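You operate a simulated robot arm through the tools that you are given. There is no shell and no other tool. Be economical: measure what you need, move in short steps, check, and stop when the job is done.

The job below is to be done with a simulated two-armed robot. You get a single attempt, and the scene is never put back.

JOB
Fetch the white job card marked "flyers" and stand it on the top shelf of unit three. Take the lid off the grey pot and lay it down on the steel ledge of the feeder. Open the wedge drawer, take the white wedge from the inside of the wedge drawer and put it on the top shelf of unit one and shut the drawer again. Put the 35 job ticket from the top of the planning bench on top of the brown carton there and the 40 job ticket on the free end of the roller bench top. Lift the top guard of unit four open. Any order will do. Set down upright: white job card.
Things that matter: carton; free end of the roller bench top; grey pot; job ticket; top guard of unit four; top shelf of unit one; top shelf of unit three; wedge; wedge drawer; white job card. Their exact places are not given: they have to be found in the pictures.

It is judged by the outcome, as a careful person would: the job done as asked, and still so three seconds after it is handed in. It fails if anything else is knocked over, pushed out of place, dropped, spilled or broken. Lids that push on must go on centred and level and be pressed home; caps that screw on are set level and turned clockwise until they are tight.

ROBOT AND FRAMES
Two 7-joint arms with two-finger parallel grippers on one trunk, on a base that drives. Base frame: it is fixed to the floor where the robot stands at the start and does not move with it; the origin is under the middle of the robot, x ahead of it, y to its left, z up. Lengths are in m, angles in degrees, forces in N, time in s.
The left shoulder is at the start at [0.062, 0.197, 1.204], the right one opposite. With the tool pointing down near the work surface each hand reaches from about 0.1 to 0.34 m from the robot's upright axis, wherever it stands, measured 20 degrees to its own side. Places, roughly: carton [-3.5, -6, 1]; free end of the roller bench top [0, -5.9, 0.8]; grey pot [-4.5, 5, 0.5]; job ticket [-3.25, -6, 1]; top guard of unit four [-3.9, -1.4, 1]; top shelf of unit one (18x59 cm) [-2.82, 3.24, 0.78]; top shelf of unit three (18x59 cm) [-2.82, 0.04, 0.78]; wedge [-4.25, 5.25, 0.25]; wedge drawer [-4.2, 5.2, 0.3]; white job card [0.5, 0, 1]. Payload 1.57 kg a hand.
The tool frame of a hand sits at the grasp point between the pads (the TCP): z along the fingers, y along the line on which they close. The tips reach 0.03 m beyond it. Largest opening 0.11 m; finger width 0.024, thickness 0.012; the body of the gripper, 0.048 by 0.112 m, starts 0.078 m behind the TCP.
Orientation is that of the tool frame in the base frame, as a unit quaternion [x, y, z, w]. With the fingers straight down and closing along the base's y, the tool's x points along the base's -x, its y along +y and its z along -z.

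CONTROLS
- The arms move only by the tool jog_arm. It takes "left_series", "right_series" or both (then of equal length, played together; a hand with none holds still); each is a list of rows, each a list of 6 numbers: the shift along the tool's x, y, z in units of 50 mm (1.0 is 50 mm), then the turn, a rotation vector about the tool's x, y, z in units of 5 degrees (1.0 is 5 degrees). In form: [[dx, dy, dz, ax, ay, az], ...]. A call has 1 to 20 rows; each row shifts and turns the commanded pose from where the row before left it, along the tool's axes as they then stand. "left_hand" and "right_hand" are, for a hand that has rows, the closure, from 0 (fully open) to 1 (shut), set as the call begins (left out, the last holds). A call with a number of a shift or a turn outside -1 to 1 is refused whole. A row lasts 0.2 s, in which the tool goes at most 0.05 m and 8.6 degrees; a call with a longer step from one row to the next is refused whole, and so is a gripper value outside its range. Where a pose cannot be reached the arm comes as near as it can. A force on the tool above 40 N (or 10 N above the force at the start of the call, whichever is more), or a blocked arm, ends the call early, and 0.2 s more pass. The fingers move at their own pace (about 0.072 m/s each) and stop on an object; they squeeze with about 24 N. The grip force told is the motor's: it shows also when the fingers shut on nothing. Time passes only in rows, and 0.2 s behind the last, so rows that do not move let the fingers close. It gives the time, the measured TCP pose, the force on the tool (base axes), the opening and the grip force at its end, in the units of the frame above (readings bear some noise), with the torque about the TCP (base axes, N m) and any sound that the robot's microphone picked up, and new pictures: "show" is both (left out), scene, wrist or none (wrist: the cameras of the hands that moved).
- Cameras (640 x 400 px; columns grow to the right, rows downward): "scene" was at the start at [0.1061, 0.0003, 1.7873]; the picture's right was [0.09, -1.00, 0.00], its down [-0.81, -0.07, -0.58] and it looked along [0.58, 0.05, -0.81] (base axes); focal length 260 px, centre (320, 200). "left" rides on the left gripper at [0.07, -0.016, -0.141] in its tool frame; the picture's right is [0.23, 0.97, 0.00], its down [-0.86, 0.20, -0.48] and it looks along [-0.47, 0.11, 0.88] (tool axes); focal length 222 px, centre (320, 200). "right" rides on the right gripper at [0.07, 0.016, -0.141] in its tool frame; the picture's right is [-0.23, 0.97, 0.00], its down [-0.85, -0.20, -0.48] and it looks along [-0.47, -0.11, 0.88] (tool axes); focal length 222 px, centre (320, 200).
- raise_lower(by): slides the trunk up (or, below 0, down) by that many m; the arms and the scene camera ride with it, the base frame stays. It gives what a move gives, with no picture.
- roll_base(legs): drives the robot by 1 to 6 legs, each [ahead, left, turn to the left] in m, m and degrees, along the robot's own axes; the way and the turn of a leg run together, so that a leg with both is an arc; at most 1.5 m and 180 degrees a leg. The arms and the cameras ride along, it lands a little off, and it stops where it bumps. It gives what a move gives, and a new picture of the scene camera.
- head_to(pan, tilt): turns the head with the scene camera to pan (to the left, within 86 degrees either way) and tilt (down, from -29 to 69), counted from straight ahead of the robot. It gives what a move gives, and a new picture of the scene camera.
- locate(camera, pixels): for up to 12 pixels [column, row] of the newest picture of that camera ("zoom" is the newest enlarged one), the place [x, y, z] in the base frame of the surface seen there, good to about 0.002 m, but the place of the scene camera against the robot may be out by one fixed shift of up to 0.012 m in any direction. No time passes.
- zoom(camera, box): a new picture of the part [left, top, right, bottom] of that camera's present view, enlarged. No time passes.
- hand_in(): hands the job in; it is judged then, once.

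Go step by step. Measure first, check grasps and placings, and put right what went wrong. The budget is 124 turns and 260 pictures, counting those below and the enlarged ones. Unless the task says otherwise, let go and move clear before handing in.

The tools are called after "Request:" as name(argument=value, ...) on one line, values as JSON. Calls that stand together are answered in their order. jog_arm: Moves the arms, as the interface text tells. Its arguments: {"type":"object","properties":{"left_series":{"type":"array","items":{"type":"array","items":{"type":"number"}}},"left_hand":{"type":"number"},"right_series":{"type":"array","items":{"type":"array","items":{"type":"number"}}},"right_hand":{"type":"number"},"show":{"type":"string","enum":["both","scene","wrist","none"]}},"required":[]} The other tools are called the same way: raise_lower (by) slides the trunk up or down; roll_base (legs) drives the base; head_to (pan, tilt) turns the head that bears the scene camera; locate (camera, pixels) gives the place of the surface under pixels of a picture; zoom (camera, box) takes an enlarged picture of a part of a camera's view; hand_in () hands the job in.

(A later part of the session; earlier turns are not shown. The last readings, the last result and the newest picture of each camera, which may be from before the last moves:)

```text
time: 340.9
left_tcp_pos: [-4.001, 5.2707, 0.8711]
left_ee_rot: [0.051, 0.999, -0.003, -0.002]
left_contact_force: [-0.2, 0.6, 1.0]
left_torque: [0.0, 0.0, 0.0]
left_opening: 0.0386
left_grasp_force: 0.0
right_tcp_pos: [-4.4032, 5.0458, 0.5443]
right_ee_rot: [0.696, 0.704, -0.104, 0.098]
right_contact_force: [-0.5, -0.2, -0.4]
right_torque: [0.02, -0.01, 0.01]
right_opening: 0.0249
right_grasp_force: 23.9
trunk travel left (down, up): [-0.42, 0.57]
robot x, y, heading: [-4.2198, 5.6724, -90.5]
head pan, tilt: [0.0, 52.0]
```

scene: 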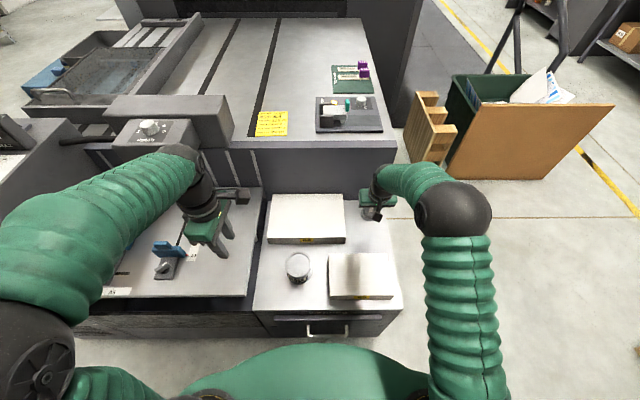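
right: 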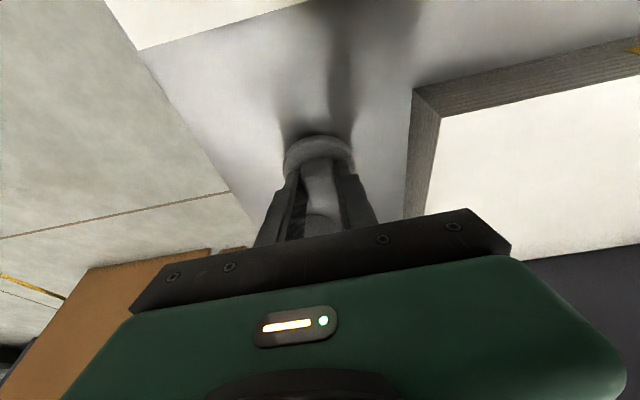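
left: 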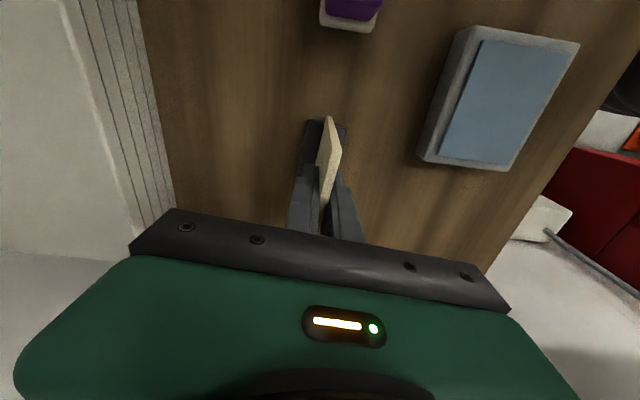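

Request:
jog_arm(right_series=[[0.017, 0, 0.058, 0, 0, 0], [0, 0, 0, 0, 0, 0]], show="none")

Request:
jog_arm(right_series=[[0.012, 0, 0.04, 0, 0, 0], [0, 0, 0, 0, 0, 0]], show="none")

Request:
jog_arm(right_series=[[0.012, 0, 0.04, 0, 0, 0], [0, 0, 0, 0, 0, 0]], show="wrist")

```text
time: 341.4
left_tcp_pos: [-4.0001, 5.2707, 0.8703]
left_ee_rot: [0.051, 0.999, -0.003, -0.002]
left_contact_force: [-0.2, -1.2, 0.4]
left_torque: [0.02, -0.01, -0.01]
left_opening: 0.0382
left_grasp_force: 0.1
right_tcp_pos: [-4.4025, 5.0465, 0.5417]
right_ee_rot: [0.695, 0.704, -0.105, 0.099]
right_contact_force: [0.5, -0.1, -0.8]
right_torque: [0.02, -0.01, 0.01]
right_opening: 0.0247
right_grasp_force: 23.8
trunk travel left (down, up): [-0.42, 0.57]
robot x, y, heading: [-4.2183, 5.6739, -90.6]
head pan, tilt: [0.0, 52.0]
```

```text
time: 342.1
left_tcp_pos: [-4.0002, 5.2709, 0.872]
left_ee_rot: [0.051, 0.999, -0.004, -0.002]
left_contact_force: [-0.2, 0.5, -0.5]
left_torque: [0.01, 0.0, -0.02]
left_opening: 0.0382
left_grasp_force: 0.1
right_tcp_pos: [-4.4025, 5.0458, 0.5402]
right_ee_rot: [0.696, 0.704, -0.105, 0.098]
right_contact_force: [-0.7, -0.1, 0.3]
right_torque: [-0.03, 0.02, 0.01]
right_opening: 0.0251
right_grasp_force: 23.8
trunk travel left (down, up): [-0.42, 0.57]
robot x, y, heading: [-4.2244, 5.6778, -90.4]
head pan, tilt: [0.0, 52.0]
```

```text
time: 342.6
left_tcp_pos: [-4.0, 5.2717, 0.8712]
left_ee_rot: [0.051, 0.999, -0.005, -0.002]
left_contact_force: [-0.2, 0.5, -0.3]
left_torque: [0.03, 0.04, 0.02]
left_opening: 0.0384
left_grasp_force: 0.0
right_tcp_pos: [-4.4026, 5.0451, 0.5401]
right_ee_rot: [0.696, 0.704, -0.106, 0.1]
right_contact_force: [-0.9, 2.3, 10.7]
right_torque: [0.08, -0.23, 0.05]
right_opening: 0.0246
right_grasp_force: 24.0
trunk travel left (down, up): [-0.42, 0.57]
robot x, y, heading: [-4.2207, 5.6777, -90.8]
head pan, tilt: [0.0, 52.0]
```

right: 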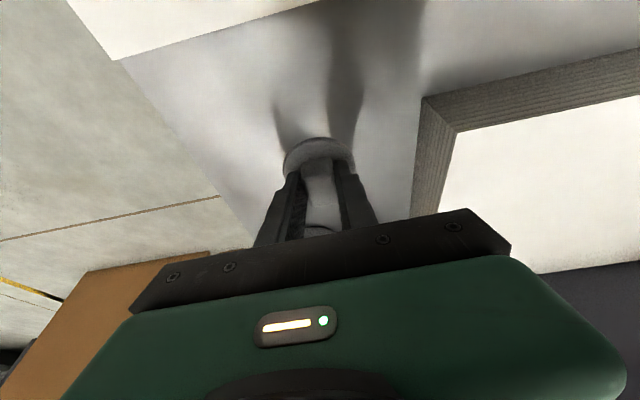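

Contact at 10.7 N. I'll release and retreat upward.

Request:
jog_arm(right_series=[[0, 0, 0, 0, 0, 0], [0, 0, 0, 0, 0, 0], [0, 0, 0, 0, 0, 0]], right_hand=0.5, show="none")

Request:
jog_arm(right_series=[[-0.14, 0, -0.48, 0, 0, 0], [-0.2, 0, -0.7, 0, 0, 0], [-0.2, 0, -0.8, 0, 0, 0], [-0.2, 0, -0.8, 0, 0, 0], [0.6, 0.3, -0.5, 0, 0, 0], [0.8, 0.3, -0.3, 0, 0, 0], [0.8, 0.3, -0.2, 0, 0, 0], [0, 0, 0, 0, 0, 0]], show="both")

```text
time: 343.4
left_tcp_pos: [-3.9997, 5.271, 0.8709]
left_ee_rot: [0.052, 0.999, -0.003, -0.002]
left_contact_force: [0.6, 0.2, -1.0]
left_torque: [-0.02, 0.01, 0.02]
left_opening: 0.0384
left_grasp_force: 0.1
right_tcp_pos: [-4.4036, 5.0453, 0.5383]
right_ee_rot: [0.696, 0.703, -0.105, 0.099]
right_contact_force: [-3.1, -2.3, 6.9]
right_torque: [-0.02, -0.1, -0.04]
right_opening: 0.0525
right_grasp_force: 0.0
trunk travel left (down, up): [-0.42, 0.57]
robot x, y, heading: [-4.2218, 5.6774, -90.4]
head pan, tilt: [0.0, 52.0]
```

```text
time: 345.2
left_tcp_pos: [-3.9997, 5.2694, 0.8707]
left_ee_rot: [0.052, 0.999, -0.004, -0.003]
left_contact_force: [-0.8, 0.6, 0.0]
left_torque: [0.01, 0.02, -0.02]
left_opening: 0.0385
left_grasp_force: 0.1
right_tcp_pos: [-4.3597, 5.1719, 0.6959]
right_ee_rot: [0.696, 0.704, -0.105, 0.098]
right_contact_force: [-0.1, 0.3, -0.2]
right_torque: [0.0, 0.03, -0.03]
right_opening: 0.0551
right_grasp_force: 0.1
trunk travel left (down, up): [-0.42, 0.57]
robot x, y, heading: [-4.2196, 5.6742, -90.4]
head pan, tilt: [0.0, 52.0]
```

scene: 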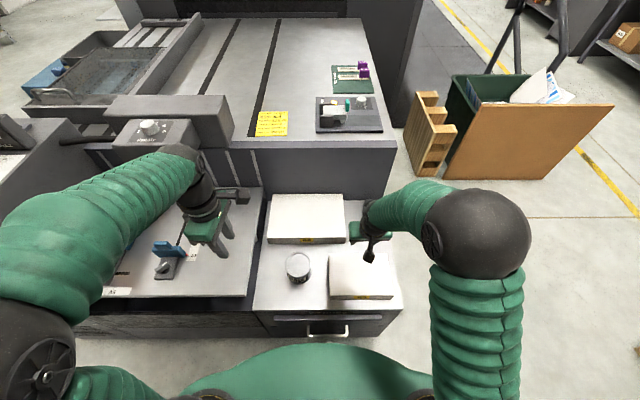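
right: 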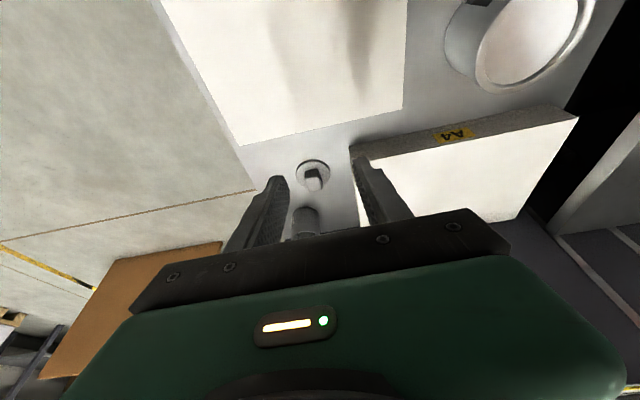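

The lid lies flat with its knob up at (313,175). Next is the drawer: I'll back off and look at its front.

Request:
roll_base(legs=[[-0.3, -0.05, 0]])

Request:
head_to(pan=0, tilt=50)

Request:
zoom(camera="scene", box=[240, 180, 420, 300])

```text
time: 347.4
left_tcp_pos: [-4.0477, 5.5794, 0.8712]
left_ee_rot: [0.053, 0.999, -0.004, -0.003]
left_contact_force: [-0.6, 0.3, -0.3]
left_torque: [0.0, -0.01, 0.01]
left_opening: 0.0385
left_grasp_force: 0.0
right_tcp_pos: [-4.4076, 5.482, 0.698]
right_ee_rot: [0.697, 0.702, -0.106, 0.099]
right_contact_force: [0.2, 0.1, 0.1]
right_torque: [-0.03, 0.03, 0.01]
right_opening: 0.055
right_grasp_force: 0.0
trunk travel left (down, up): [-0.42, 0.57]
robot x, y, heading: [-4.2696, 5.9857, -90.6]
head pan, tilt: [0.0, 52.0]
```

scene: 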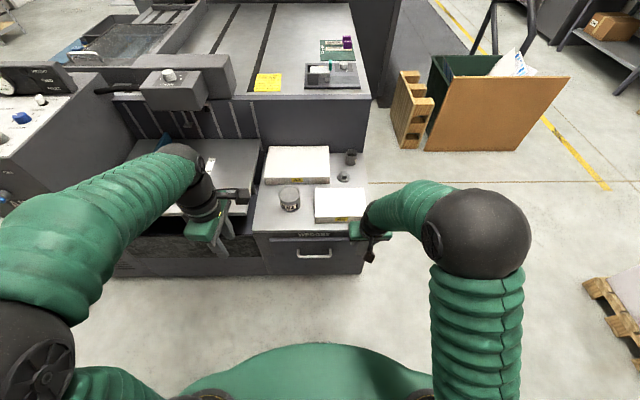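

```text
time: 348.0
left_tcp_pos: [-4.0485, 5.5798, 0.8727]
left_ee_rot: [0.053, 0.999, -0.004, -0.002]
left_contact_force: [0.5, 0.6, -0.4]
left_torque: [-0.02, 0.0, 0.02]
left_opening: 0.0383
left_grasp_force: 0.2
right_tcp_pos: [-4.4084, 5.4816, 0.6989]
right_ee_rot: [0.698, 0.702, -0.105, 0.098]
right_contact_force: [-0.6, 0.4, -0.4]
right_torque: [0.02, 0.01, -0.01]
right_opening: 0.055
right_grasp_force: 0.1
trunk travel left (down, up): [-0.42, 0.57]
robot x, y, heading: [-4.2643, 5.9794, -90.7]
head pan, tilt: [0.0, 50.0]
```

scene: 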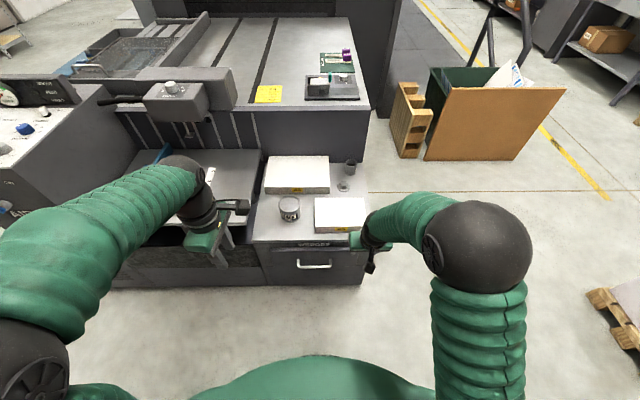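

```text
3.33 times, centred on (330, 240) of scene
```

zoom: 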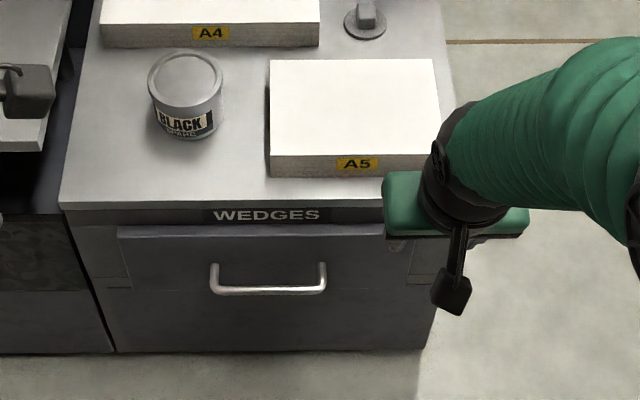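

Request:
zoom(camera="scene", box=[290, 235, 350, 280])

Request:
locate(camera="zoom", pixels=[[80, 215], [80, 260], [100, 300], [250, 308], [400, 298], [420, 260], [420, 215], [250, 240], [250, 340], [300, 170], [250, 305]])

```text
8.89 times, centred on (320, 258) of scene
```

zoom: 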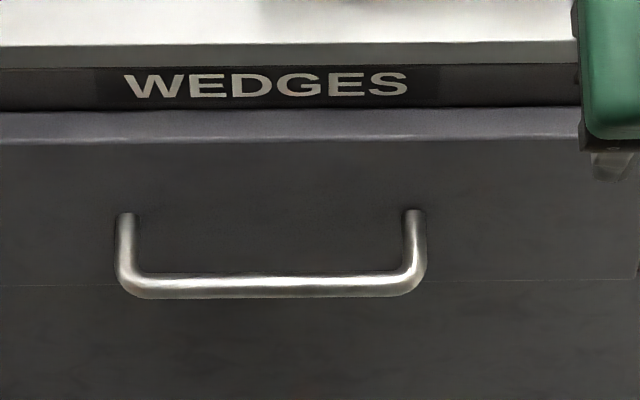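

```text
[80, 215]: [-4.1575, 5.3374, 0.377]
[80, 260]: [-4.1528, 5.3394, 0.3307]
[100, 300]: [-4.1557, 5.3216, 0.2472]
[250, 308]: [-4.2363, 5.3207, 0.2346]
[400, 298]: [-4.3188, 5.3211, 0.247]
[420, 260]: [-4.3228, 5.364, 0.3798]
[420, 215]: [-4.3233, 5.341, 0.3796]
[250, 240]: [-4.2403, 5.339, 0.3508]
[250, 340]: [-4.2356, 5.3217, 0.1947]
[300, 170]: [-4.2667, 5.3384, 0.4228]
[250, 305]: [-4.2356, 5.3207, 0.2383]
```

Request:
locate(camera="zoom", pixels=[[250, 287], [150, 288], [380, 285], [200, 282], [320, 290], [250, 125], [250, 150], [20, 280], [620, 275]])

Request:
zoom(camera="right", box=[0, 0, 640, 400])

```text
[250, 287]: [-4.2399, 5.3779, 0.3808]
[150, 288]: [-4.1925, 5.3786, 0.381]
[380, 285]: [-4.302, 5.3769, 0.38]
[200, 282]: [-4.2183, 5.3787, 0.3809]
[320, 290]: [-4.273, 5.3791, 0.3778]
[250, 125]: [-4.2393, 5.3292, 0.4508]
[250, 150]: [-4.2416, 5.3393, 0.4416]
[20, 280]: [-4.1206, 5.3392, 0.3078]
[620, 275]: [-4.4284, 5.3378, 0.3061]
```

```text
1.00 times, centred on (320, 200) of right (not enlarged: the box is as wide or as high as the picture)
```

zoom: 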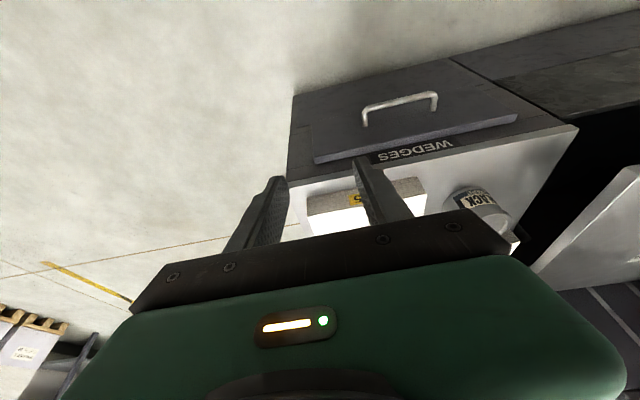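

Bar centre ≈(x -4.232, y 5.372, z 0.373), gap to the drawer front ≈31 mm. I'll use the left hand tilted 30° with a narrow opening; lower the trunk, move the right hand aside, and go to a pre-grasp.

Request:
raise_lower(by=-0.15)

Request:
jog_arm(left_series=[[0, 0, 0, 1, 0, -1], [0, 0, 0, 1, 0, -0.2], [0, 0, 0, 1, 0, 0], [0, 0, 0, 1, 0, 0], [0, 0, 0, 1, 0, 0], [0, 0, 0, 1, 0, 0], [0.4425, -0.0125, 0.7175, 0, 0, 0], [0.4425, -0.0125, 0.7175, 0, 0, 0], [0.4425, -0.0125, 0.7175, 0, 0, 0], [0.4425, -0.0125, 0.7175, 0, 0, 0], [0.4425, -0.0125, 0.7175, 0, 0, 0], [0.4425, -0.0125, 0.7175, 0, 0, 0], [0.4425, -0.0125, 0.7175, 0, 0, 0], [0.4425, -0.0125, 0.7175, 0, 0, 0], [0, 0, 0, 0, 0, 0]], right_series=[[0, -0.6, 0, 0, 0, 0], [0, -0.6, 0, 0, 0, 0], [0, -0.6, 0, 0, 0, 0], [0, 0, 0, 0, 0, 0], [0, 0, 0, 0, 0, 0], [0, 0, 0, 0, 0, 0], [0, 0, 0, 0, 0, 0], [0, 0, 0, 0, 0, 0], [0, 0, 0, 0, 0, 0], [0, 0, 0, 0, 0, 0], [0, 0, 0, 0, 0, 0], [0, 0, 0, 0, 0, 0], [0, 0, 0, 0, 0, 0], [0, 0, 0, 0, 0, 0], [0, 0, 0, 0, 0, 0]], left_hand=0.73, show="both")

```text
time: 349.7
left_tcp_pos: [-4.0482, 5.58, 0.7221]
left_ee_rot: [0.053, 0.999, -0.005, -0.002]
left_contact_force: [-0.3, 0.0, -0.3]
left_torque: [-0.03, 0.04, 0.0]
left_opening: 0.0383
left_grasp_force: 0.1
right_tcp_pos: [-4.4085, 5.483, 0.5479]
right_ee_rot: [0.697, 0.703, -0.105, 0.099]
right_contact_force: [-0.5, -0.4, 0.4]
right_torque: [-0.03, -0.04, 0.01]
right_opening: 0.055
right_grasp_force: 0.0
trunk travel left (down, up): [-0.27, 0.72]
robot x, y, heading: [-4.2664, 5.982, -90.5]
head pan, tilt: [0.0, 50.0]
```

```text
time: 352.3
left_tcp_pos: [-4.1451, 5.4444, 0.6475]
left_ee_rot: [-0.065, 0.936, -0.341, -0.052]
left_contact_force: [0.3, -0.9, -0.2]
left_torque: [0.01, 0.02, 0.01]
left_opening: 0.0296
left_grasp_force: 0.1
right_tcp_pos: [-4.4966, 5.4828, 0.5478]
right_ee_rot: [0.697, 0.703, -0.105, 0.098]
right_contact_force: [0.7, 0.3, -0.3]
right_torque: [0.02, 0.06, -0.01]
right_opening: 0.0552
right_grasp_force: 0.0
trunk travel left (down, up): [-0.27, 0.72]
robot x, y, heading: [-4.2683, 5.9828, -91.0]
head pan, tilt: [0.0, 50.0]
stopped in row 12 (left hand): the arm was blocked; the commanded pose is now the measured one
```

scene: 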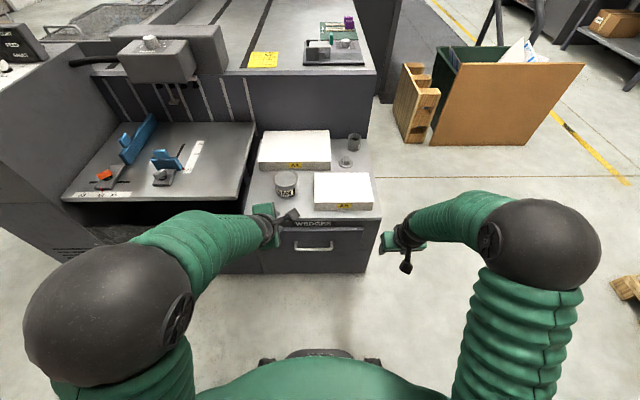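
right: 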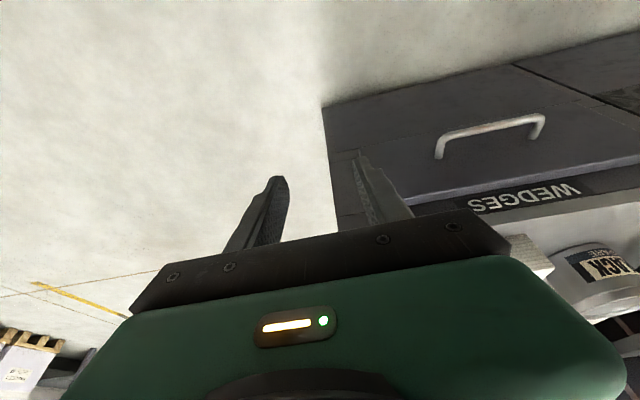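
left: 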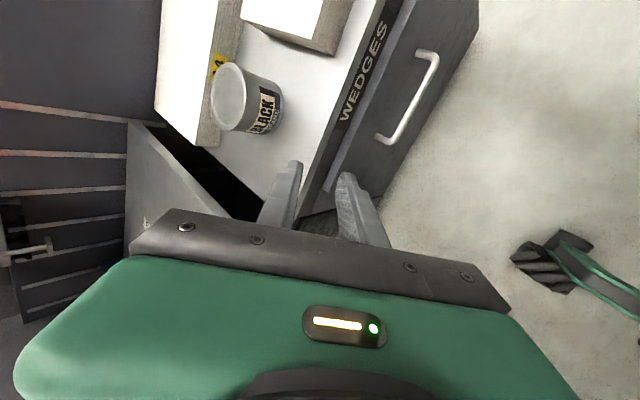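

The left arm was blocked while reaching across its body. I'll shift the base right so the left hand works at its natural lateral offset, and straighten the hand.

Request:
roll_base(legs=[[0, -0.18, 0]])

Request:
jog_arm(left_series=[[-0.5, 0, 0, 0, 0, 0.9], [-0.5, 0, 0, 0, 0, 0.9], [-0.5, 0, 0, 0, 0, 0], [0, 0, 0, 0, 0, 0]], show="both")

```text
time: 353.8
left_tcp_pos: [-4.3252, 5.4445, 0.6479]
left_ee_rot: [-0.065, 0.936, -0.342, -0.054]
left_contact_force: [0.4, -1.4, -0.6]
left_torque: [-0.02, -0.01, 0.0]
left_opening: 0.0295
left_grasp_force: 0.0
right_tcp_pos: [-4.6748, 5.4854, 0.5497]
right_ee_rot: [0.698, 0.702, -0.107, 0.098]
right_contact_force: [1.0, -0.1, 0.5]
right_torque: [-0.01, 0.04, -0.02]
right_opening: 0.0549
right_grasp_force: 0.0
trunk travel left (down, up): [-0.27, 0.72]
robot x, y, heading: [-4.4477, 5.9861, -90.8]
head pan, tilt: [0.0, 50.0]
```

scene: 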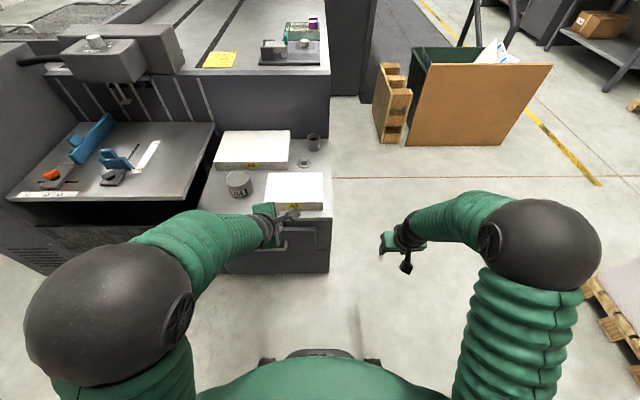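

```text
time: 354.8
left_tcp_pos: [-4.2532, 5.4477, 0.6418]
left_ee_rot: [0.011, 0.938, -0.347, -0.025]
left_contact_force: [1.0, 0.1, 0.3]
left_torque: [0.02, 0.02, -0.01]
left_opening: 0.0296
left_grasp_force: 0.0
right_tcp_pos: [-4.6774, 5.4857, 0.5501]
right_ee_rot: [0.698, 0.701, -0.105, 0.1]
right_contact_force: [0.4, -0.2, -0.4]
right_torque: [-0.02, -0.02, -0.02]
right_opening: 0.055
right_grasp_force: 0.0
trunk travel left (down, up): [-0.27, 0.72]
robot x, y, heading: [-4.4459, 5.9849, -90.7]
head pan, tilt: [0.0, 50.0]
```

scene: 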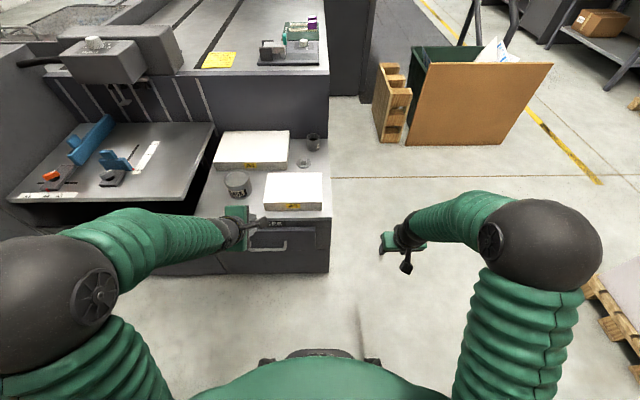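
left: 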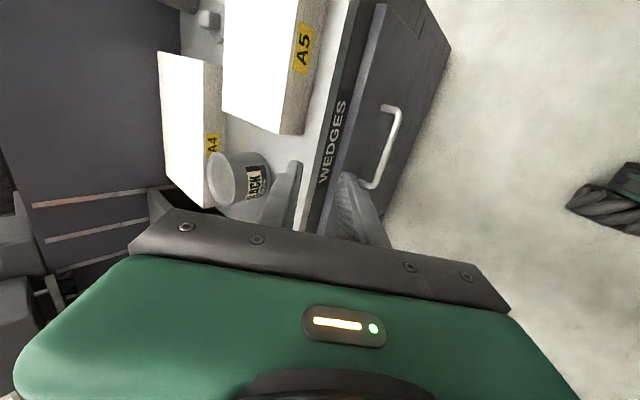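

Good orientation (tilt ≈40°). I'll measure the handle from the left wrist camera (bar at ~385,150).

Request:
locate(camera="left", pixels=[[397, 120], [390, 140], [384, 158], [377, 178], [385, 106], [365, 185], [370, 140], [320, 200], [352, 180]])

```text
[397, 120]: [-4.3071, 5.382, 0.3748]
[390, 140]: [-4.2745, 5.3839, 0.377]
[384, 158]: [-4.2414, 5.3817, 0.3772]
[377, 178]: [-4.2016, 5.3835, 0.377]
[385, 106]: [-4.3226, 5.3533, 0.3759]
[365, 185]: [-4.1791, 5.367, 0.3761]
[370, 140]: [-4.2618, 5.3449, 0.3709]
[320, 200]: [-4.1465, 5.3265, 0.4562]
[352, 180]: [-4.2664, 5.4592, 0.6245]
```

Request:
jog_arm(left_series=[[-0.08, 0.491, 0.588, 0, 0, 0], [-0.08, 0.491, 0.588, 0, 0, 0], [-0.08, 0.491, 0.588, 0, 0, 0], [-0.08, 0.491, 0.588, 0, 0, 0], [-0.08, 0.491, 0.588, 0, 0, 0], [0, 0, 0.5, 0, 0, 0], [0, 0, 0.5, 0, 0, 0], [0, 0, 0, 0, 0, 0]], show="wrist")

Request:
locate(camera="left", pixels=[[318, 140], [320, 150], [322, 160], [310, 150], [330, 150], [325, 130]])

```text
time: 356.6
left_tcp_pos: [-4.2437, 5.4113, 0.4116]
left_ee_rot: [0.01, 0.938, -0.347, -0.025]
left_contact_force: [0.7, -0.6, -1.1]
left_torque: [0.01, 0.01, -0.02]
left_opening: 0.0297
left_grasp_force: 0.1
right_tcp_pos: [-4.6754, 5.4861, 0.5494]
right_ee_rot: [0.698, 0.701, -0.106, 0.099]
right_contact_force: [0.3, 0.8, 0.8]
right_torque: [0.01, -0.01, 0.0]
right_opening: 0.055
right_grasp_force: 0.1
trunk travel left (down, up): [-0.27, 0.72]
robot x, y, heading: [-4.4445, 5.9858, -90.7]
head pan, tilt: [0.0, 50.0]
```

left: 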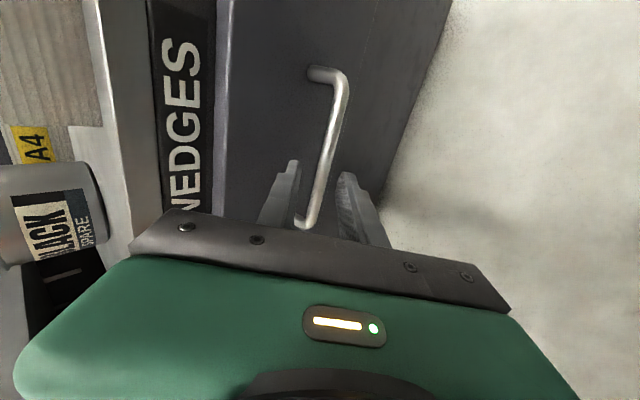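

```text
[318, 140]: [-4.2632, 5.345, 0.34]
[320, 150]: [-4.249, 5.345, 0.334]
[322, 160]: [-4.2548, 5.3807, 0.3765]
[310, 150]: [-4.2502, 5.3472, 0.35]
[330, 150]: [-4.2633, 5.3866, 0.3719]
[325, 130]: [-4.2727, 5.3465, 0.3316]
```

The bar sits between the fingers. I'll advance 3 cm and close.

Request:
jog_arm(left_series=[[0, 0, 0.3, 0, 0, 0], [0, 0, 0.28, 0, 0, 0], [0, 0, 0, 0, 0, 0]], show="none")

Request:
jog_arm(left_series=[[0, 0, 0, 0, 0, 0], [0, 0, 0, 0, 0, 0], [0, 0, 0, 0, 0, 0]], left_hand=1, show="wrist")

```text
time: 357.4
left_tcp_pos: [-4.244, 5.3933, 0.3896]
left_ee_rot: [0.01, 0.938, -0.346, -0.025]
left_contact_force: [-0.6, 0.3, 0.4]
left_torque: [0.0, -0.01, 0.03]
left_opening: 0.0297
left_grasp_force: 0.0
right_tcp_pos: [-4.6766, 5.4858, 0.5496]
right_ee_rot: [0.698, 0.701, -0.107, 0.099]
right_contact_force: [-0.4, 0.3, 0.0]
right_torque: [-0.01, 0.04, 0.0]
right_opening: 0.0551
right_grasp_force: 0.1
trunk travel left (down, up): [-0.27, 0.72]
robot x, y, heading: [-4.4457, 5.9832, -90.7]
head pan, tilt: [0.0, 50.0]
```

```text
time: 358.2
left_tcp_pos: [-4.2446, 5.3941, 0.388]
left_ee_rot: [0.009, 0.939, -0.343, -0.025]
left_contact_force: [-0.9, 14.0, -8.6]
left_torque: [0.39, 0.19, 0.76]
left_opening: 0.0118
left_grasp_force: 29.4
right_tcp_pos: [-4.6771, 5.4852, 0.5484]
right_ee_rot: [0.698, 0.701, -0.107, 0.1]
right_contact_force: [0.6, 0.8, -0.4]
right_torque: [0.02, 0.0, 0.06]
right_opening: 0.055
right_grasp_force: 0.1
trunk travel left (down, up): [-0.27, 0.72]
robot x, y, heading: [-4.4481, 5.9851, -90.8]
head pan, tilt: [0.0, 50.0]
```

left: 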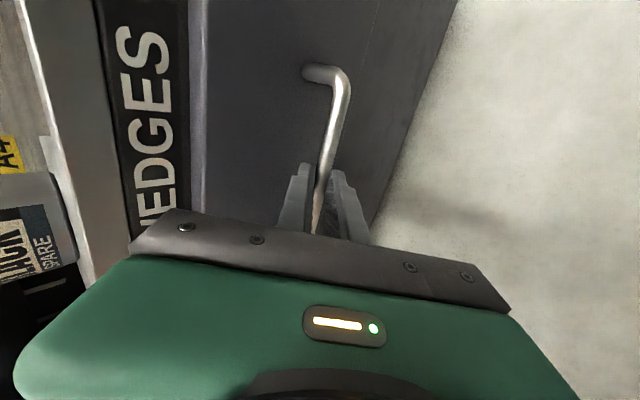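

Handle gripped. I'll pull the drawer straight out (+y) 15 cm with the arm.

Request:
jog_arm(left_series=[[0.01, 0.304, -0.26, 0, 0, 0], [0.015, 0.456, -0.39, 0, 0, 0], [0.015, 0.456, -0.39, 0, 0, 0], [0.015, 0.456, -0.39, 0, 0, 0], [0.015, 0.456, -0.39, 0, 0, 0], [0, 0, 0, 0, 0, 0]], show="both")

```text
time: 359.6
left_tcp_pos: [-4.244, 5.5318, 0.3888]
left_ee_rot: [0.012, 0.938, -0.344, -0.027]
left_contact_force: [-21.8, 1.5, -17.5]
left_torque: [0.24, 1.04, 0.06]
left_opening: 0.012
left_grasp_force: 29.7
right_tcp_pos: [-4.6786, 5.4859, 0.548]
right_ee_rot: [0.699, 0.701, -0.106, 0.099]
right_contact_force: [0.7, 0.4, 0.1]
right_torque: [0.0, 0.01, 0.01]
right_opening: 0.055
right_grasp_force: 0.0
trunk travel left (down, up): [-0.27, 0.72]
robot x, y, heading: [-4.4463, 5.9844, -90.7]
head pan, tilt: [0.0, 50.0]
```

scene: 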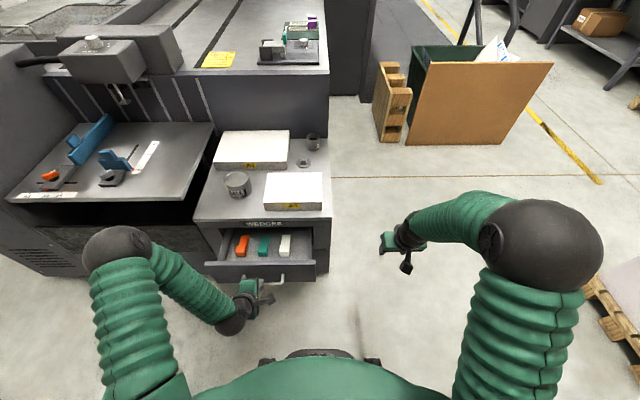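
left: 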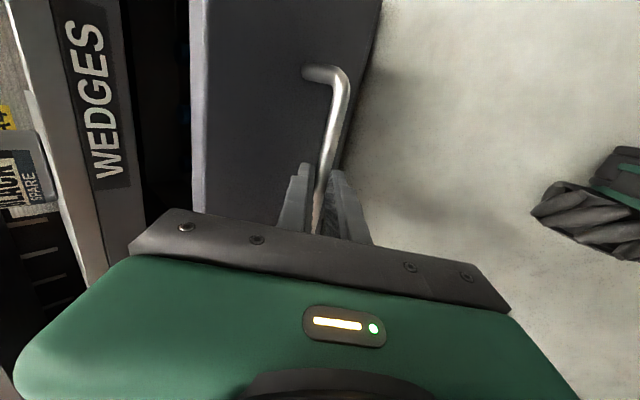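

The drawer is open with the orange, teal, and white wedges visible (white at 285,245). I'll measure.

Request:
zoom(camera="scene", box=[200, 215, 340, 290])

Request:
locate(camera="zoom", pixels=[[390, 95], [390, 120], [390, 160], [370, 100], [410, 100], [365, 165], [415, 165], [330, 170], [300, 215], [300, 70], [390, 200], [450, 150]])

```text
4.57 times, centred on (270, 252) of scene
```

zoom: 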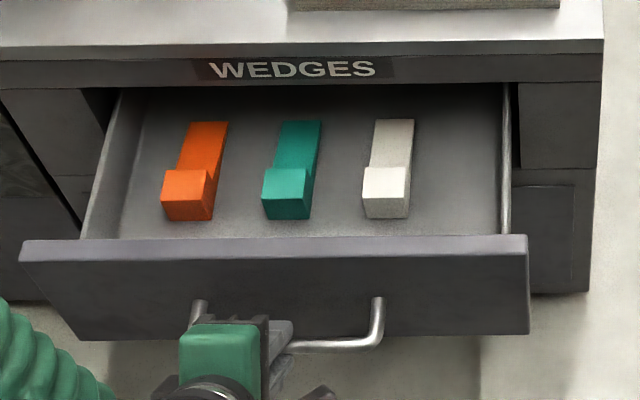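

```text
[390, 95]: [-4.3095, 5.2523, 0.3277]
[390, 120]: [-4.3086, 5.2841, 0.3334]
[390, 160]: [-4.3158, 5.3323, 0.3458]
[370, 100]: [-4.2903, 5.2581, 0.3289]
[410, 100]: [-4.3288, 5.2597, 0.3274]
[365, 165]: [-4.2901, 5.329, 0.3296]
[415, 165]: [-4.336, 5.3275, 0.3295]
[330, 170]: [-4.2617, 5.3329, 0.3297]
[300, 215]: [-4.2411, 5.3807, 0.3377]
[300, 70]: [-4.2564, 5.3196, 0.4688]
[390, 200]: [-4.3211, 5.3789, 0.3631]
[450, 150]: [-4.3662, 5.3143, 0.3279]
```

The white wedge's block is at x≈-4.31, y 5.34–5.385, z to 0.36. More clearance from the ledge helps, so I'll pull another 9 cm while easing the side force.

Request:
jog_arm(left_series=[[0.06, 0.0, 0.04, 0, 0, 0], [0.012, 0.456, -0.39, 0, 0, 0], [0.012, 0.456, -0.39, 0, 0, 0], [0.012, 0.456, -0.39, 0, 0, 0], [0, 0, 0, 0, 0, 0]], show="scene")

Request:
zoom(camera="scene", box=[200, 215, 340, 300])

Request:
locate(camera="zoom", pixels=[[380, 110], [385, 140], [385, 180], [365, 180], [410, 180], [385, 220], [365, 220], [410, 220], [300, 250], [300, 280]])

```text
time: 360.8
left_tcp_pos: [-4.2453, 5.6209, 0.3907]
left_ee_rot: [0.011, 0.938, -0.346, -0.025]
left_contact_force: [-14.9, 0.6, 2.9]
left_torque: [-0.07, 0.96, 0.09]
left_opening: 0.0119
left_grasp_force: 29.3
right_tcp_pos: [-4.6784, 5.4857, 0.5489]
right_ee_rot: [0.699, 0.701, -0.105, 0.1]
right_contact_force: [0.7, 0.9, -0.4]
right_torque: [0.02, 0.0, -0.02]
right_opening: 0.0551
right_grasp_force: 0.0
trunk travel left (down, up): [-0.27, 0.72]
robot x, y, heading: [-4.4452, 5.9865, -90.7]
head pan, tilt: [0.0, 50.0]
```

scene: 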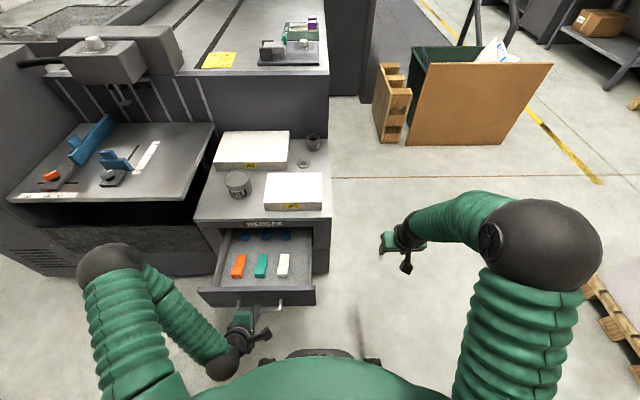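

```text
4.57 times, centred on (270, 258) of scene
```

zoom: 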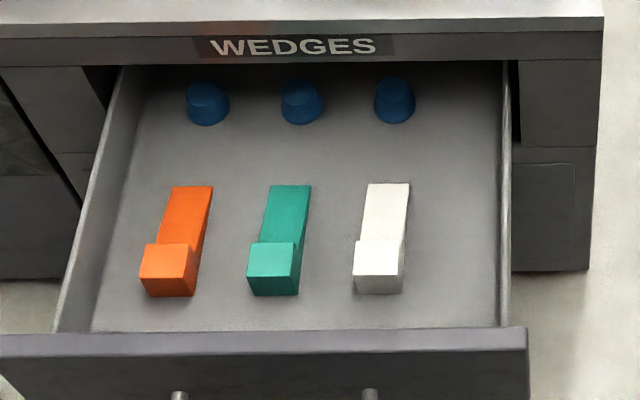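

```text
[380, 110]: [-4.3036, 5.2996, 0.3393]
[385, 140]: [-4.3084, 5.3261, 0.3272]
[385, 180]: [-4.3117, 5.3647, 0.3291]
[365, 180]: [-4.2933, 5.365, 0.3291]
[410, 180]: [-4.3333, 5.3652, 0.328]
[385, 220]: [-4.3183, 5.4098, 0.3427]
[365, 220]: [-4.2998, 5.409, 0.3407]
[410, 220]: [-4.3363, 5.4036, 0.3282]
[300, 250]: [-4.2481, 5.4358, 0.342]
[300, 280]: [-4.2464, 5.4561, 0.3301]
```

Excellent access. I'll release the handle, withdraw the left hand outward, and bring the right hand above the white wedge.

Request:
jog_arm(left_series=[[0, 0, 0, 0, 0, 0], [0, 0, 0, 0, 0, 0], [0, 0, -0.9, 0, 0, 0], [0, 0, -0.9, 0, 0, 0], [-0.9, 0, 0, 0, 0, 0], [-0.9, 0, 0, 0, 0, 0], [-0.9, 0, 0, 0, 0, 0], [0, 0, 0, 0, 0, 0], [0, 0, 0, 0, 0, 0], [0, 0, 0, 0, 0, 0], [0, 0, 0, 0, 0, 0], [0, 0, 0, 0, 0, 0], [0, 0, 0, 0, 0, 0]], right_series=[[0, 0, 0, 0, 0, 0], [0, 0, 0, 0, 0, 0], [0, 0, 0, 0, 0, 0], [0, 0, 0, 0, 0, 0], [0, 0.9, 0, 0, 0, 0], [0, 0.9, 0, 0, 0, 0], [0, 0.9, 0, 0, 0, 0], [0, 0.9, 0, 0, 0, 0], [0, 0.9, 0, 0, 0, 0], [0, 0.9, 0, 0, 0, 0], [0, 0.9, 0, 0, 0, 0], [0, 0.9, 0, 0, 0, 0], [0, 0, 0, 0, 0, 0]], left_hand=0.6, right_hand=0.4, show="both")

```text
time: 363.0
left_tcp_pos: [-4.0998, 5.6233, 0.3808]
left_ee_rot: [0.012, 0.937, -0.347, -0.025]
left_contact_force: [-0.5, 0.1, 0.6]
left_torque: [0.02, -0.02, -0.04]
left_opening: 0.0439
left_grasp_force: 0.0
left hand out of reach, approached as far as the arm can: row 3, 4
right_tcp_pos: [-4.4986, 5.4424, 0.5657]
right_ee_rot: [0.765, 0.624, -0.116, 0.108]
right_contact_force: [1.0, 0.6, 0.1]
right_torque: [-0.01, 0.01, 0.01]
right_opening: 0.0661
right_grasp_force: 0.1
trunk travel left (down, up): [-0.27, 0.72]
robot x, y, heading: [-4.4483, 5.9857, -90.6]
head pan, tilt: [0.0, 50.0]
stopped in row 11 (right hand): the arm was blocked; the commanded pose is now the measured one
```

scene: 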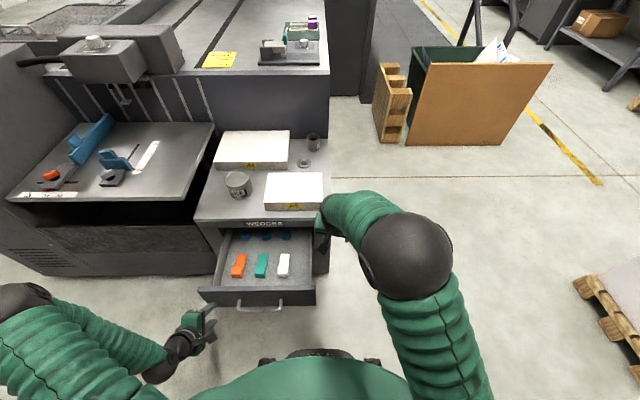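
right: 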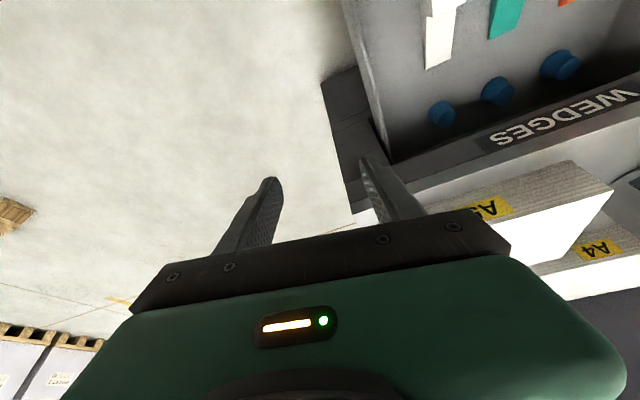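
left: 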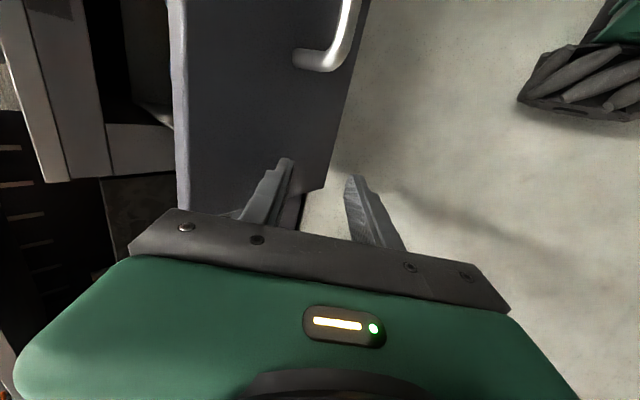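

The right arm was blocked crossing my centreline. I'll strafe the base left so the right hand works at its natural side, and fix its yaw.

Request:
roll_base(legs=[[0, 0.33, 0]])

Request:
jog_arm(right_series=[[0, 0, 0, 0, 0, -0.8], [0, 0, 0, 0, 0, -0.8], [0, 0, 0, 0, 0, -0.7], [0, 0, 0, 0, 0, 0]], show="both")

```text
time: 365.2
left_tcp_pos: [-3.767, 5.619, 0.3798]
left_ee_rot: [0.011, 0.938, -0.347, -0.024]
left_contact_force: [0.0, -0.4, 0.2]
left_torque: [-0.05, 0.03, 0.01]
left_opening: 0.044
left_grasp_force: 0.0
right_tcp_pos: [-4.1685, 5.4373, 0.5653]
right_ee_rot: [0.765, 0.624, -0.116, 0.108]
right_contact_force: [-0.1, 0.2, 1.0]
right_torque: [0.06, 0.0, 0.02]
right_opening: 0.066
right_grasp_force: 0.1
trunk travel left (down, up): [-0.27, 0.72]
robot x, y, heading: [-4.1147, 5.9821, -90.5]
head pan, tilt: [0.0, 50.0]
```

scene: 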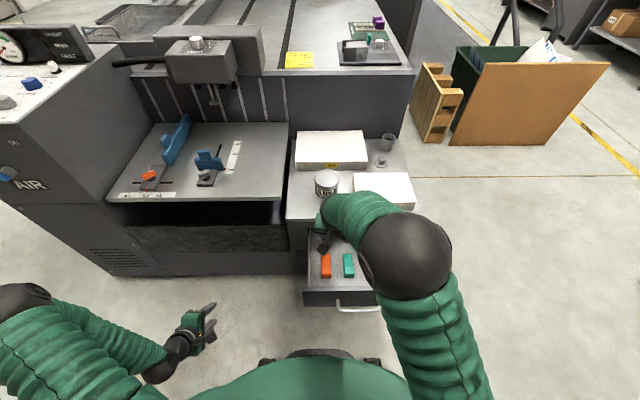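

```text
time: 366.2
left_tcp_pos: [-3.7668, 5.6204, 0.3808]
left_ee_rot: [0.011, 0.937, -0.347, -0.024]
left_contact_force: [0.8, -0.7, 0.7]
left_torque: [-0.02, -0.02, 0.0]
left_opening: 0.0438
left_grasp_force: 0.0
right_tcp_pos: [-4.1675, 5.4389, 0.5661]
right_ee_rot: [0.698, 0.698, -0.128, 0.095]
right_contact_force: [0.5, -0.2, 0.2]
right_torque: [0.02, -0.03, 0.01]
right_opening: 0.0659
right_grasp_force: 0.0
trunk travel left (down, up): [-0.27, 0.72]
robot x, y, heading: [-4.115, 5.9862, -90.6]
head pan, tilt: [0.0, 50.0]
```

scene: 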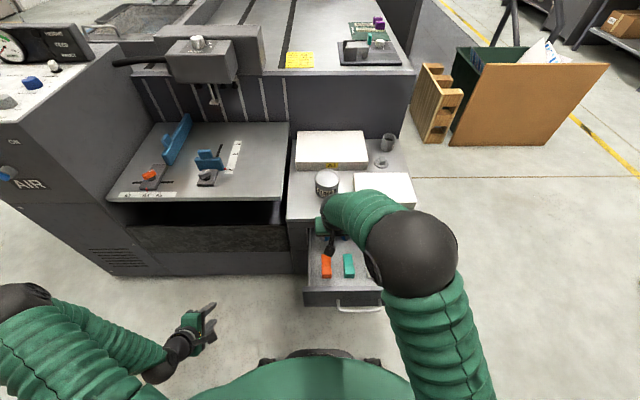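
right: 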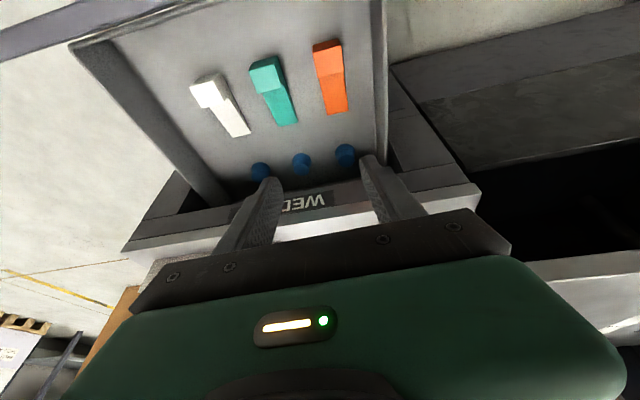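

Request:
zoom(camera="right", box=[170, 60, 270, 150])

Request:
locate(camera="zoom", pixels=[[140, 105], [230, 65], [190, 195], [280, 150], [230, 120], [320, 300], [380, 290], [300, 210], [260, 190], [150, 120], [240, 75], [450, 330]])

```text
4.44 times, centred on (220, 105) of right
```

zoom: 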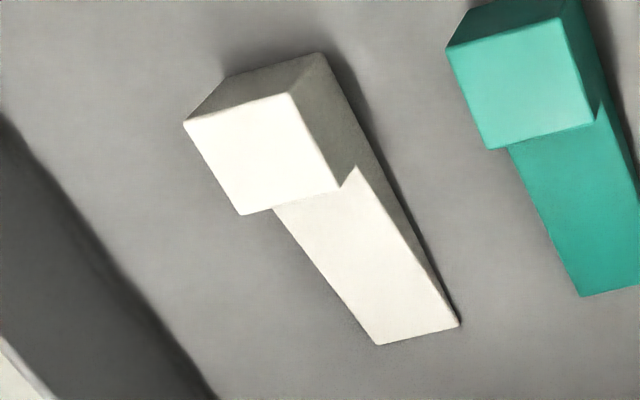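

```text
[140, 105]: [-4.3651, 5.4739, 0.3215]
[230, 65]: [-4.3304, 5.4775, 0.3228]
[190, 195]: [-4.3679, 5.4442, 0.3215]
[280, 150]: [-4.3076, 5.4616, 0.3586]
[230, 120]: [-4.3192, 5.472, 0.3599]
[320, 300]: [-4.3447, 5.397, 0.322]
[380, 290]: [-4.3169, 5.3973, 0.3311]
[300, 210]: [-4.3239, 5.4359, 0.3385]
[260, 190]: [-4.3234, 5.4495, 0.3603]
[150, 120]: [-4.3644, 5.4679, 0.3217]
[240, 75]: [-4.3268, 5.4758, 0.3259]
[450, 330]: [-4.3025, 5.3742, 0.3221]
```

Block centre ≈(-4.314, 5.460), top z 0.36, drawer floor 0.322. I'll move over it with a 50 mm opening and descend.

Request:
jog_arm(right_series=[[0.2, -0.685, 0.4, 0, 0, 0], [0.2, -0.685, 0.4, 0, 0, 0], [0.2, -0.685, 0.4, 0, 0, 0], [0.2, -0.685, 0.4, 0, 0, 0], [0.25, 0, 0.56, 0, 0, 0], [0.25, 0, 0.56, 0, 0, 0], [0, 0, 0, 0, 0, 0]], right_hand=0.55, show="wrist")

Request:
zoom(camera="right", box=[220, 60, 420, 220])

Request:
locate(camera="zoom", pixels=[[280, 120], [320, 110], [300, 150], [280, 170], [330, 160], [320, 200]])

```text
time: 367.8
left_tcp_pos: [-3.7657, 5.6198, 0.3802]
left_ee_rot: [0.011, 0.937, -0.348, -0.025]
left_contact_force: [-0.4, 0.1, -0.1]
left_torque: [0.01, -0.01, 0.0]
left_opening: 0.0439
left_grasp_force: 0.0
right_tcp_pos: [-4.3104, 5.4602, 0.4218]
right_ee_rot: [0.699, 0.697, -0.128, 0.095]
right_contact_force: [0.6, -0.5, 0.3]
right_torque: [0.03, -0.02, -0.01]
right_opening: 0.0492
right_grasp_force: 0.0
trunk travel left (down, up): [-0.27, 0.72]
robot x, y, heading: [-4.1137, 5.9814, -90.9]
head pan, tilt: [0.0, 50.0]
```

right: 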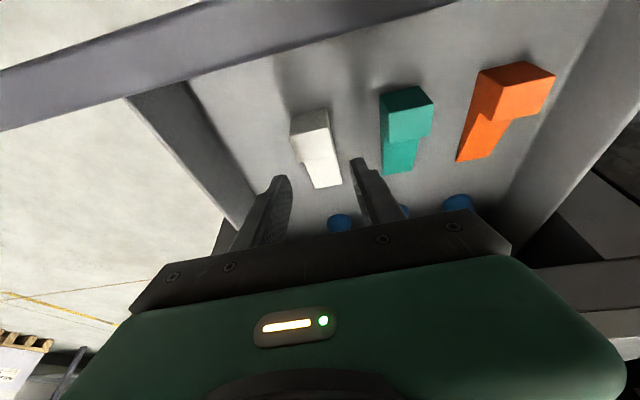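

```text
2.50 times, centred on (320, 140) of right
```

zoom: 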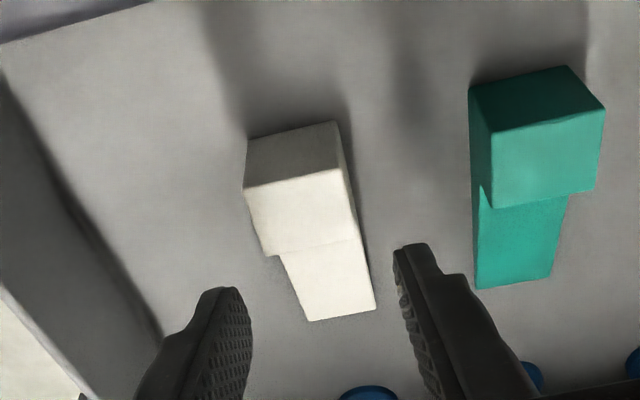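

```text
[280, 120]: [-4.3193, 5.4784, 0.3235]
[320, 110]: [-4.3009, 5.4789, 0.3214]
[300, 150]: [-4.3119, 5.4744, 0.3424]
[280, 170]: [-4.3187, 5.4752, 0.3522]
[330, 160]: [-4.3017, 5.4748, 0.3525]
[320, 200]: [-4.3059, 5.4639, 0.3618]
```

Request:
jog_arm(right_series=[[0.16, 0, 0.37, 0, 0, 0], [0.16, 0, 0.37, 0, 0, 0], [0.16, 0, 0.36, 0, 0, 0], [0, 0, 0, 0, 0, 0]], show="none")

Request:
jog_arm(right_series=[[0, 0, 0, 0, 0, 0], [0, 0, 0, 0, 0, 0], [0, 0, 0, 0, 0, 0], [0, 0, 0, 0, 0, 0]], right_hand=1, show="none")

Request:
jog_arm(right_series=[[-0.15, 0, -0.48, 0, 0, 0], [-0.26, 0, -0.8, 0, 0, 0], [-0.26, 0, -0.8, 0, 0, 0], [-0.26, 0, -0.8, 0, 0, 0], [-0.26, 0, -0.8, 0, 0, 0], [0, 0, 0, 0, 0, 0]], show="both")

```text
time: 368.8
left_tcp_pos: [-3.7664, 5.6201, 0.3804]
left_ee_rot: [0.011, 0.938, -0.347, -0.024]
left_contact_force: [0.0, 0.1, -0.4]
left_torque: [-0.03, 0.0, -0.02]
left_opening: 0.044
left_grasp_force: 0.1
right_tcp_pos: [-4.3145, 5.4644, 0.3613]
right_ee_rot: [0.699, 0.697, -0.128, 0.095]
right_contact_force: [-0.1, -0.3, 0.6]
right_torque: [-0.01, -0.01, 0.0]
right_opening: 0.0497
right_grasp_force: 0.0
trunk travel left (down, up): [-0.27, 0.72]
robot x, y, heading: [-4.1133, 5.9798, -90.9]
head pan, tilt: [0.0, 50.0]
```

```text
time: 369.8
left_tcp_pos: [-3.7671, 5.6204, 0.3806]
left_ee_rot: [0.01, 0.937, -0.348, -0.023]
left_contact_force: [0.4, 0.4, 0.6]
left_torque: [0.05, -0.02, 0.02]
left_opening: 0.0441
left_grasp_force: 0.1
right_tcp_pos: [-4.3147, 5.4656, 0.3618]
right_ee_rot: [0.699, 0.697, -0.127, 0.095]
right_contact_force: [0.5, 0.1, 0.1]
right_torque: [0.02, -0.09, -0.03]
right_opening: 0.0356
right_grasp_force: 24.1
trunk travel left (down, up): [-0.27, 0.72]
robot x, y, heading: [-4.1157, 5.9792, -90.7]
head pan, tilt: [0.0, 50.0]
```

```text
time: 371.2
left_tcp_pos: [-3.767, 5.621, 0.3797]
left_ee_rot: [0.011, 0.937, -0.347, -0.025]
left_contact_force: [-0.5, -0.1, -0.9]
left_torque: [-0.01, 0.0, -0.02]
left_opening: 0.0443
left_grasp_force: 0.1
right_tcp_pos: [-4.3078, 5.4652, 0.5552]
right_ee_rot: [0.699, 0.697, -0.128, 0.094]
right_contact_force: [0.0, -0.9, -0.7]
right_torque: [0.02, 0.01, 0.03]
right_opening: 0.0354
right_grasp_force: 24.2
trunk travel left (down, up): [-0.27, 0.72]
robot x, y, heading: [-4.1162, 5.9822, -90.7]
head pan, tilt: [0.0, 50.0]
```

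scene: 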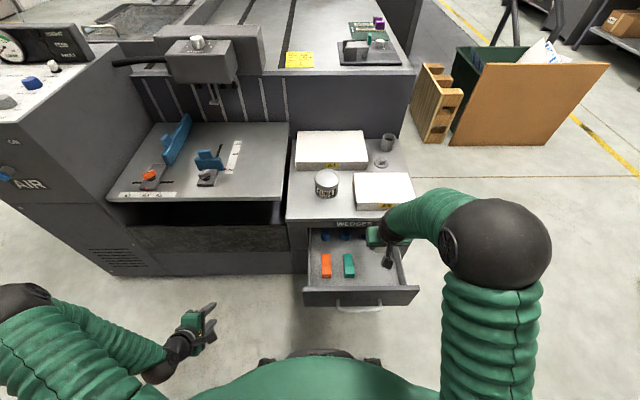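
right: 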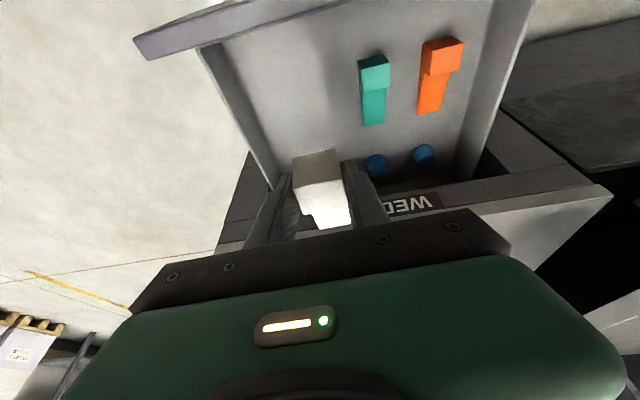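

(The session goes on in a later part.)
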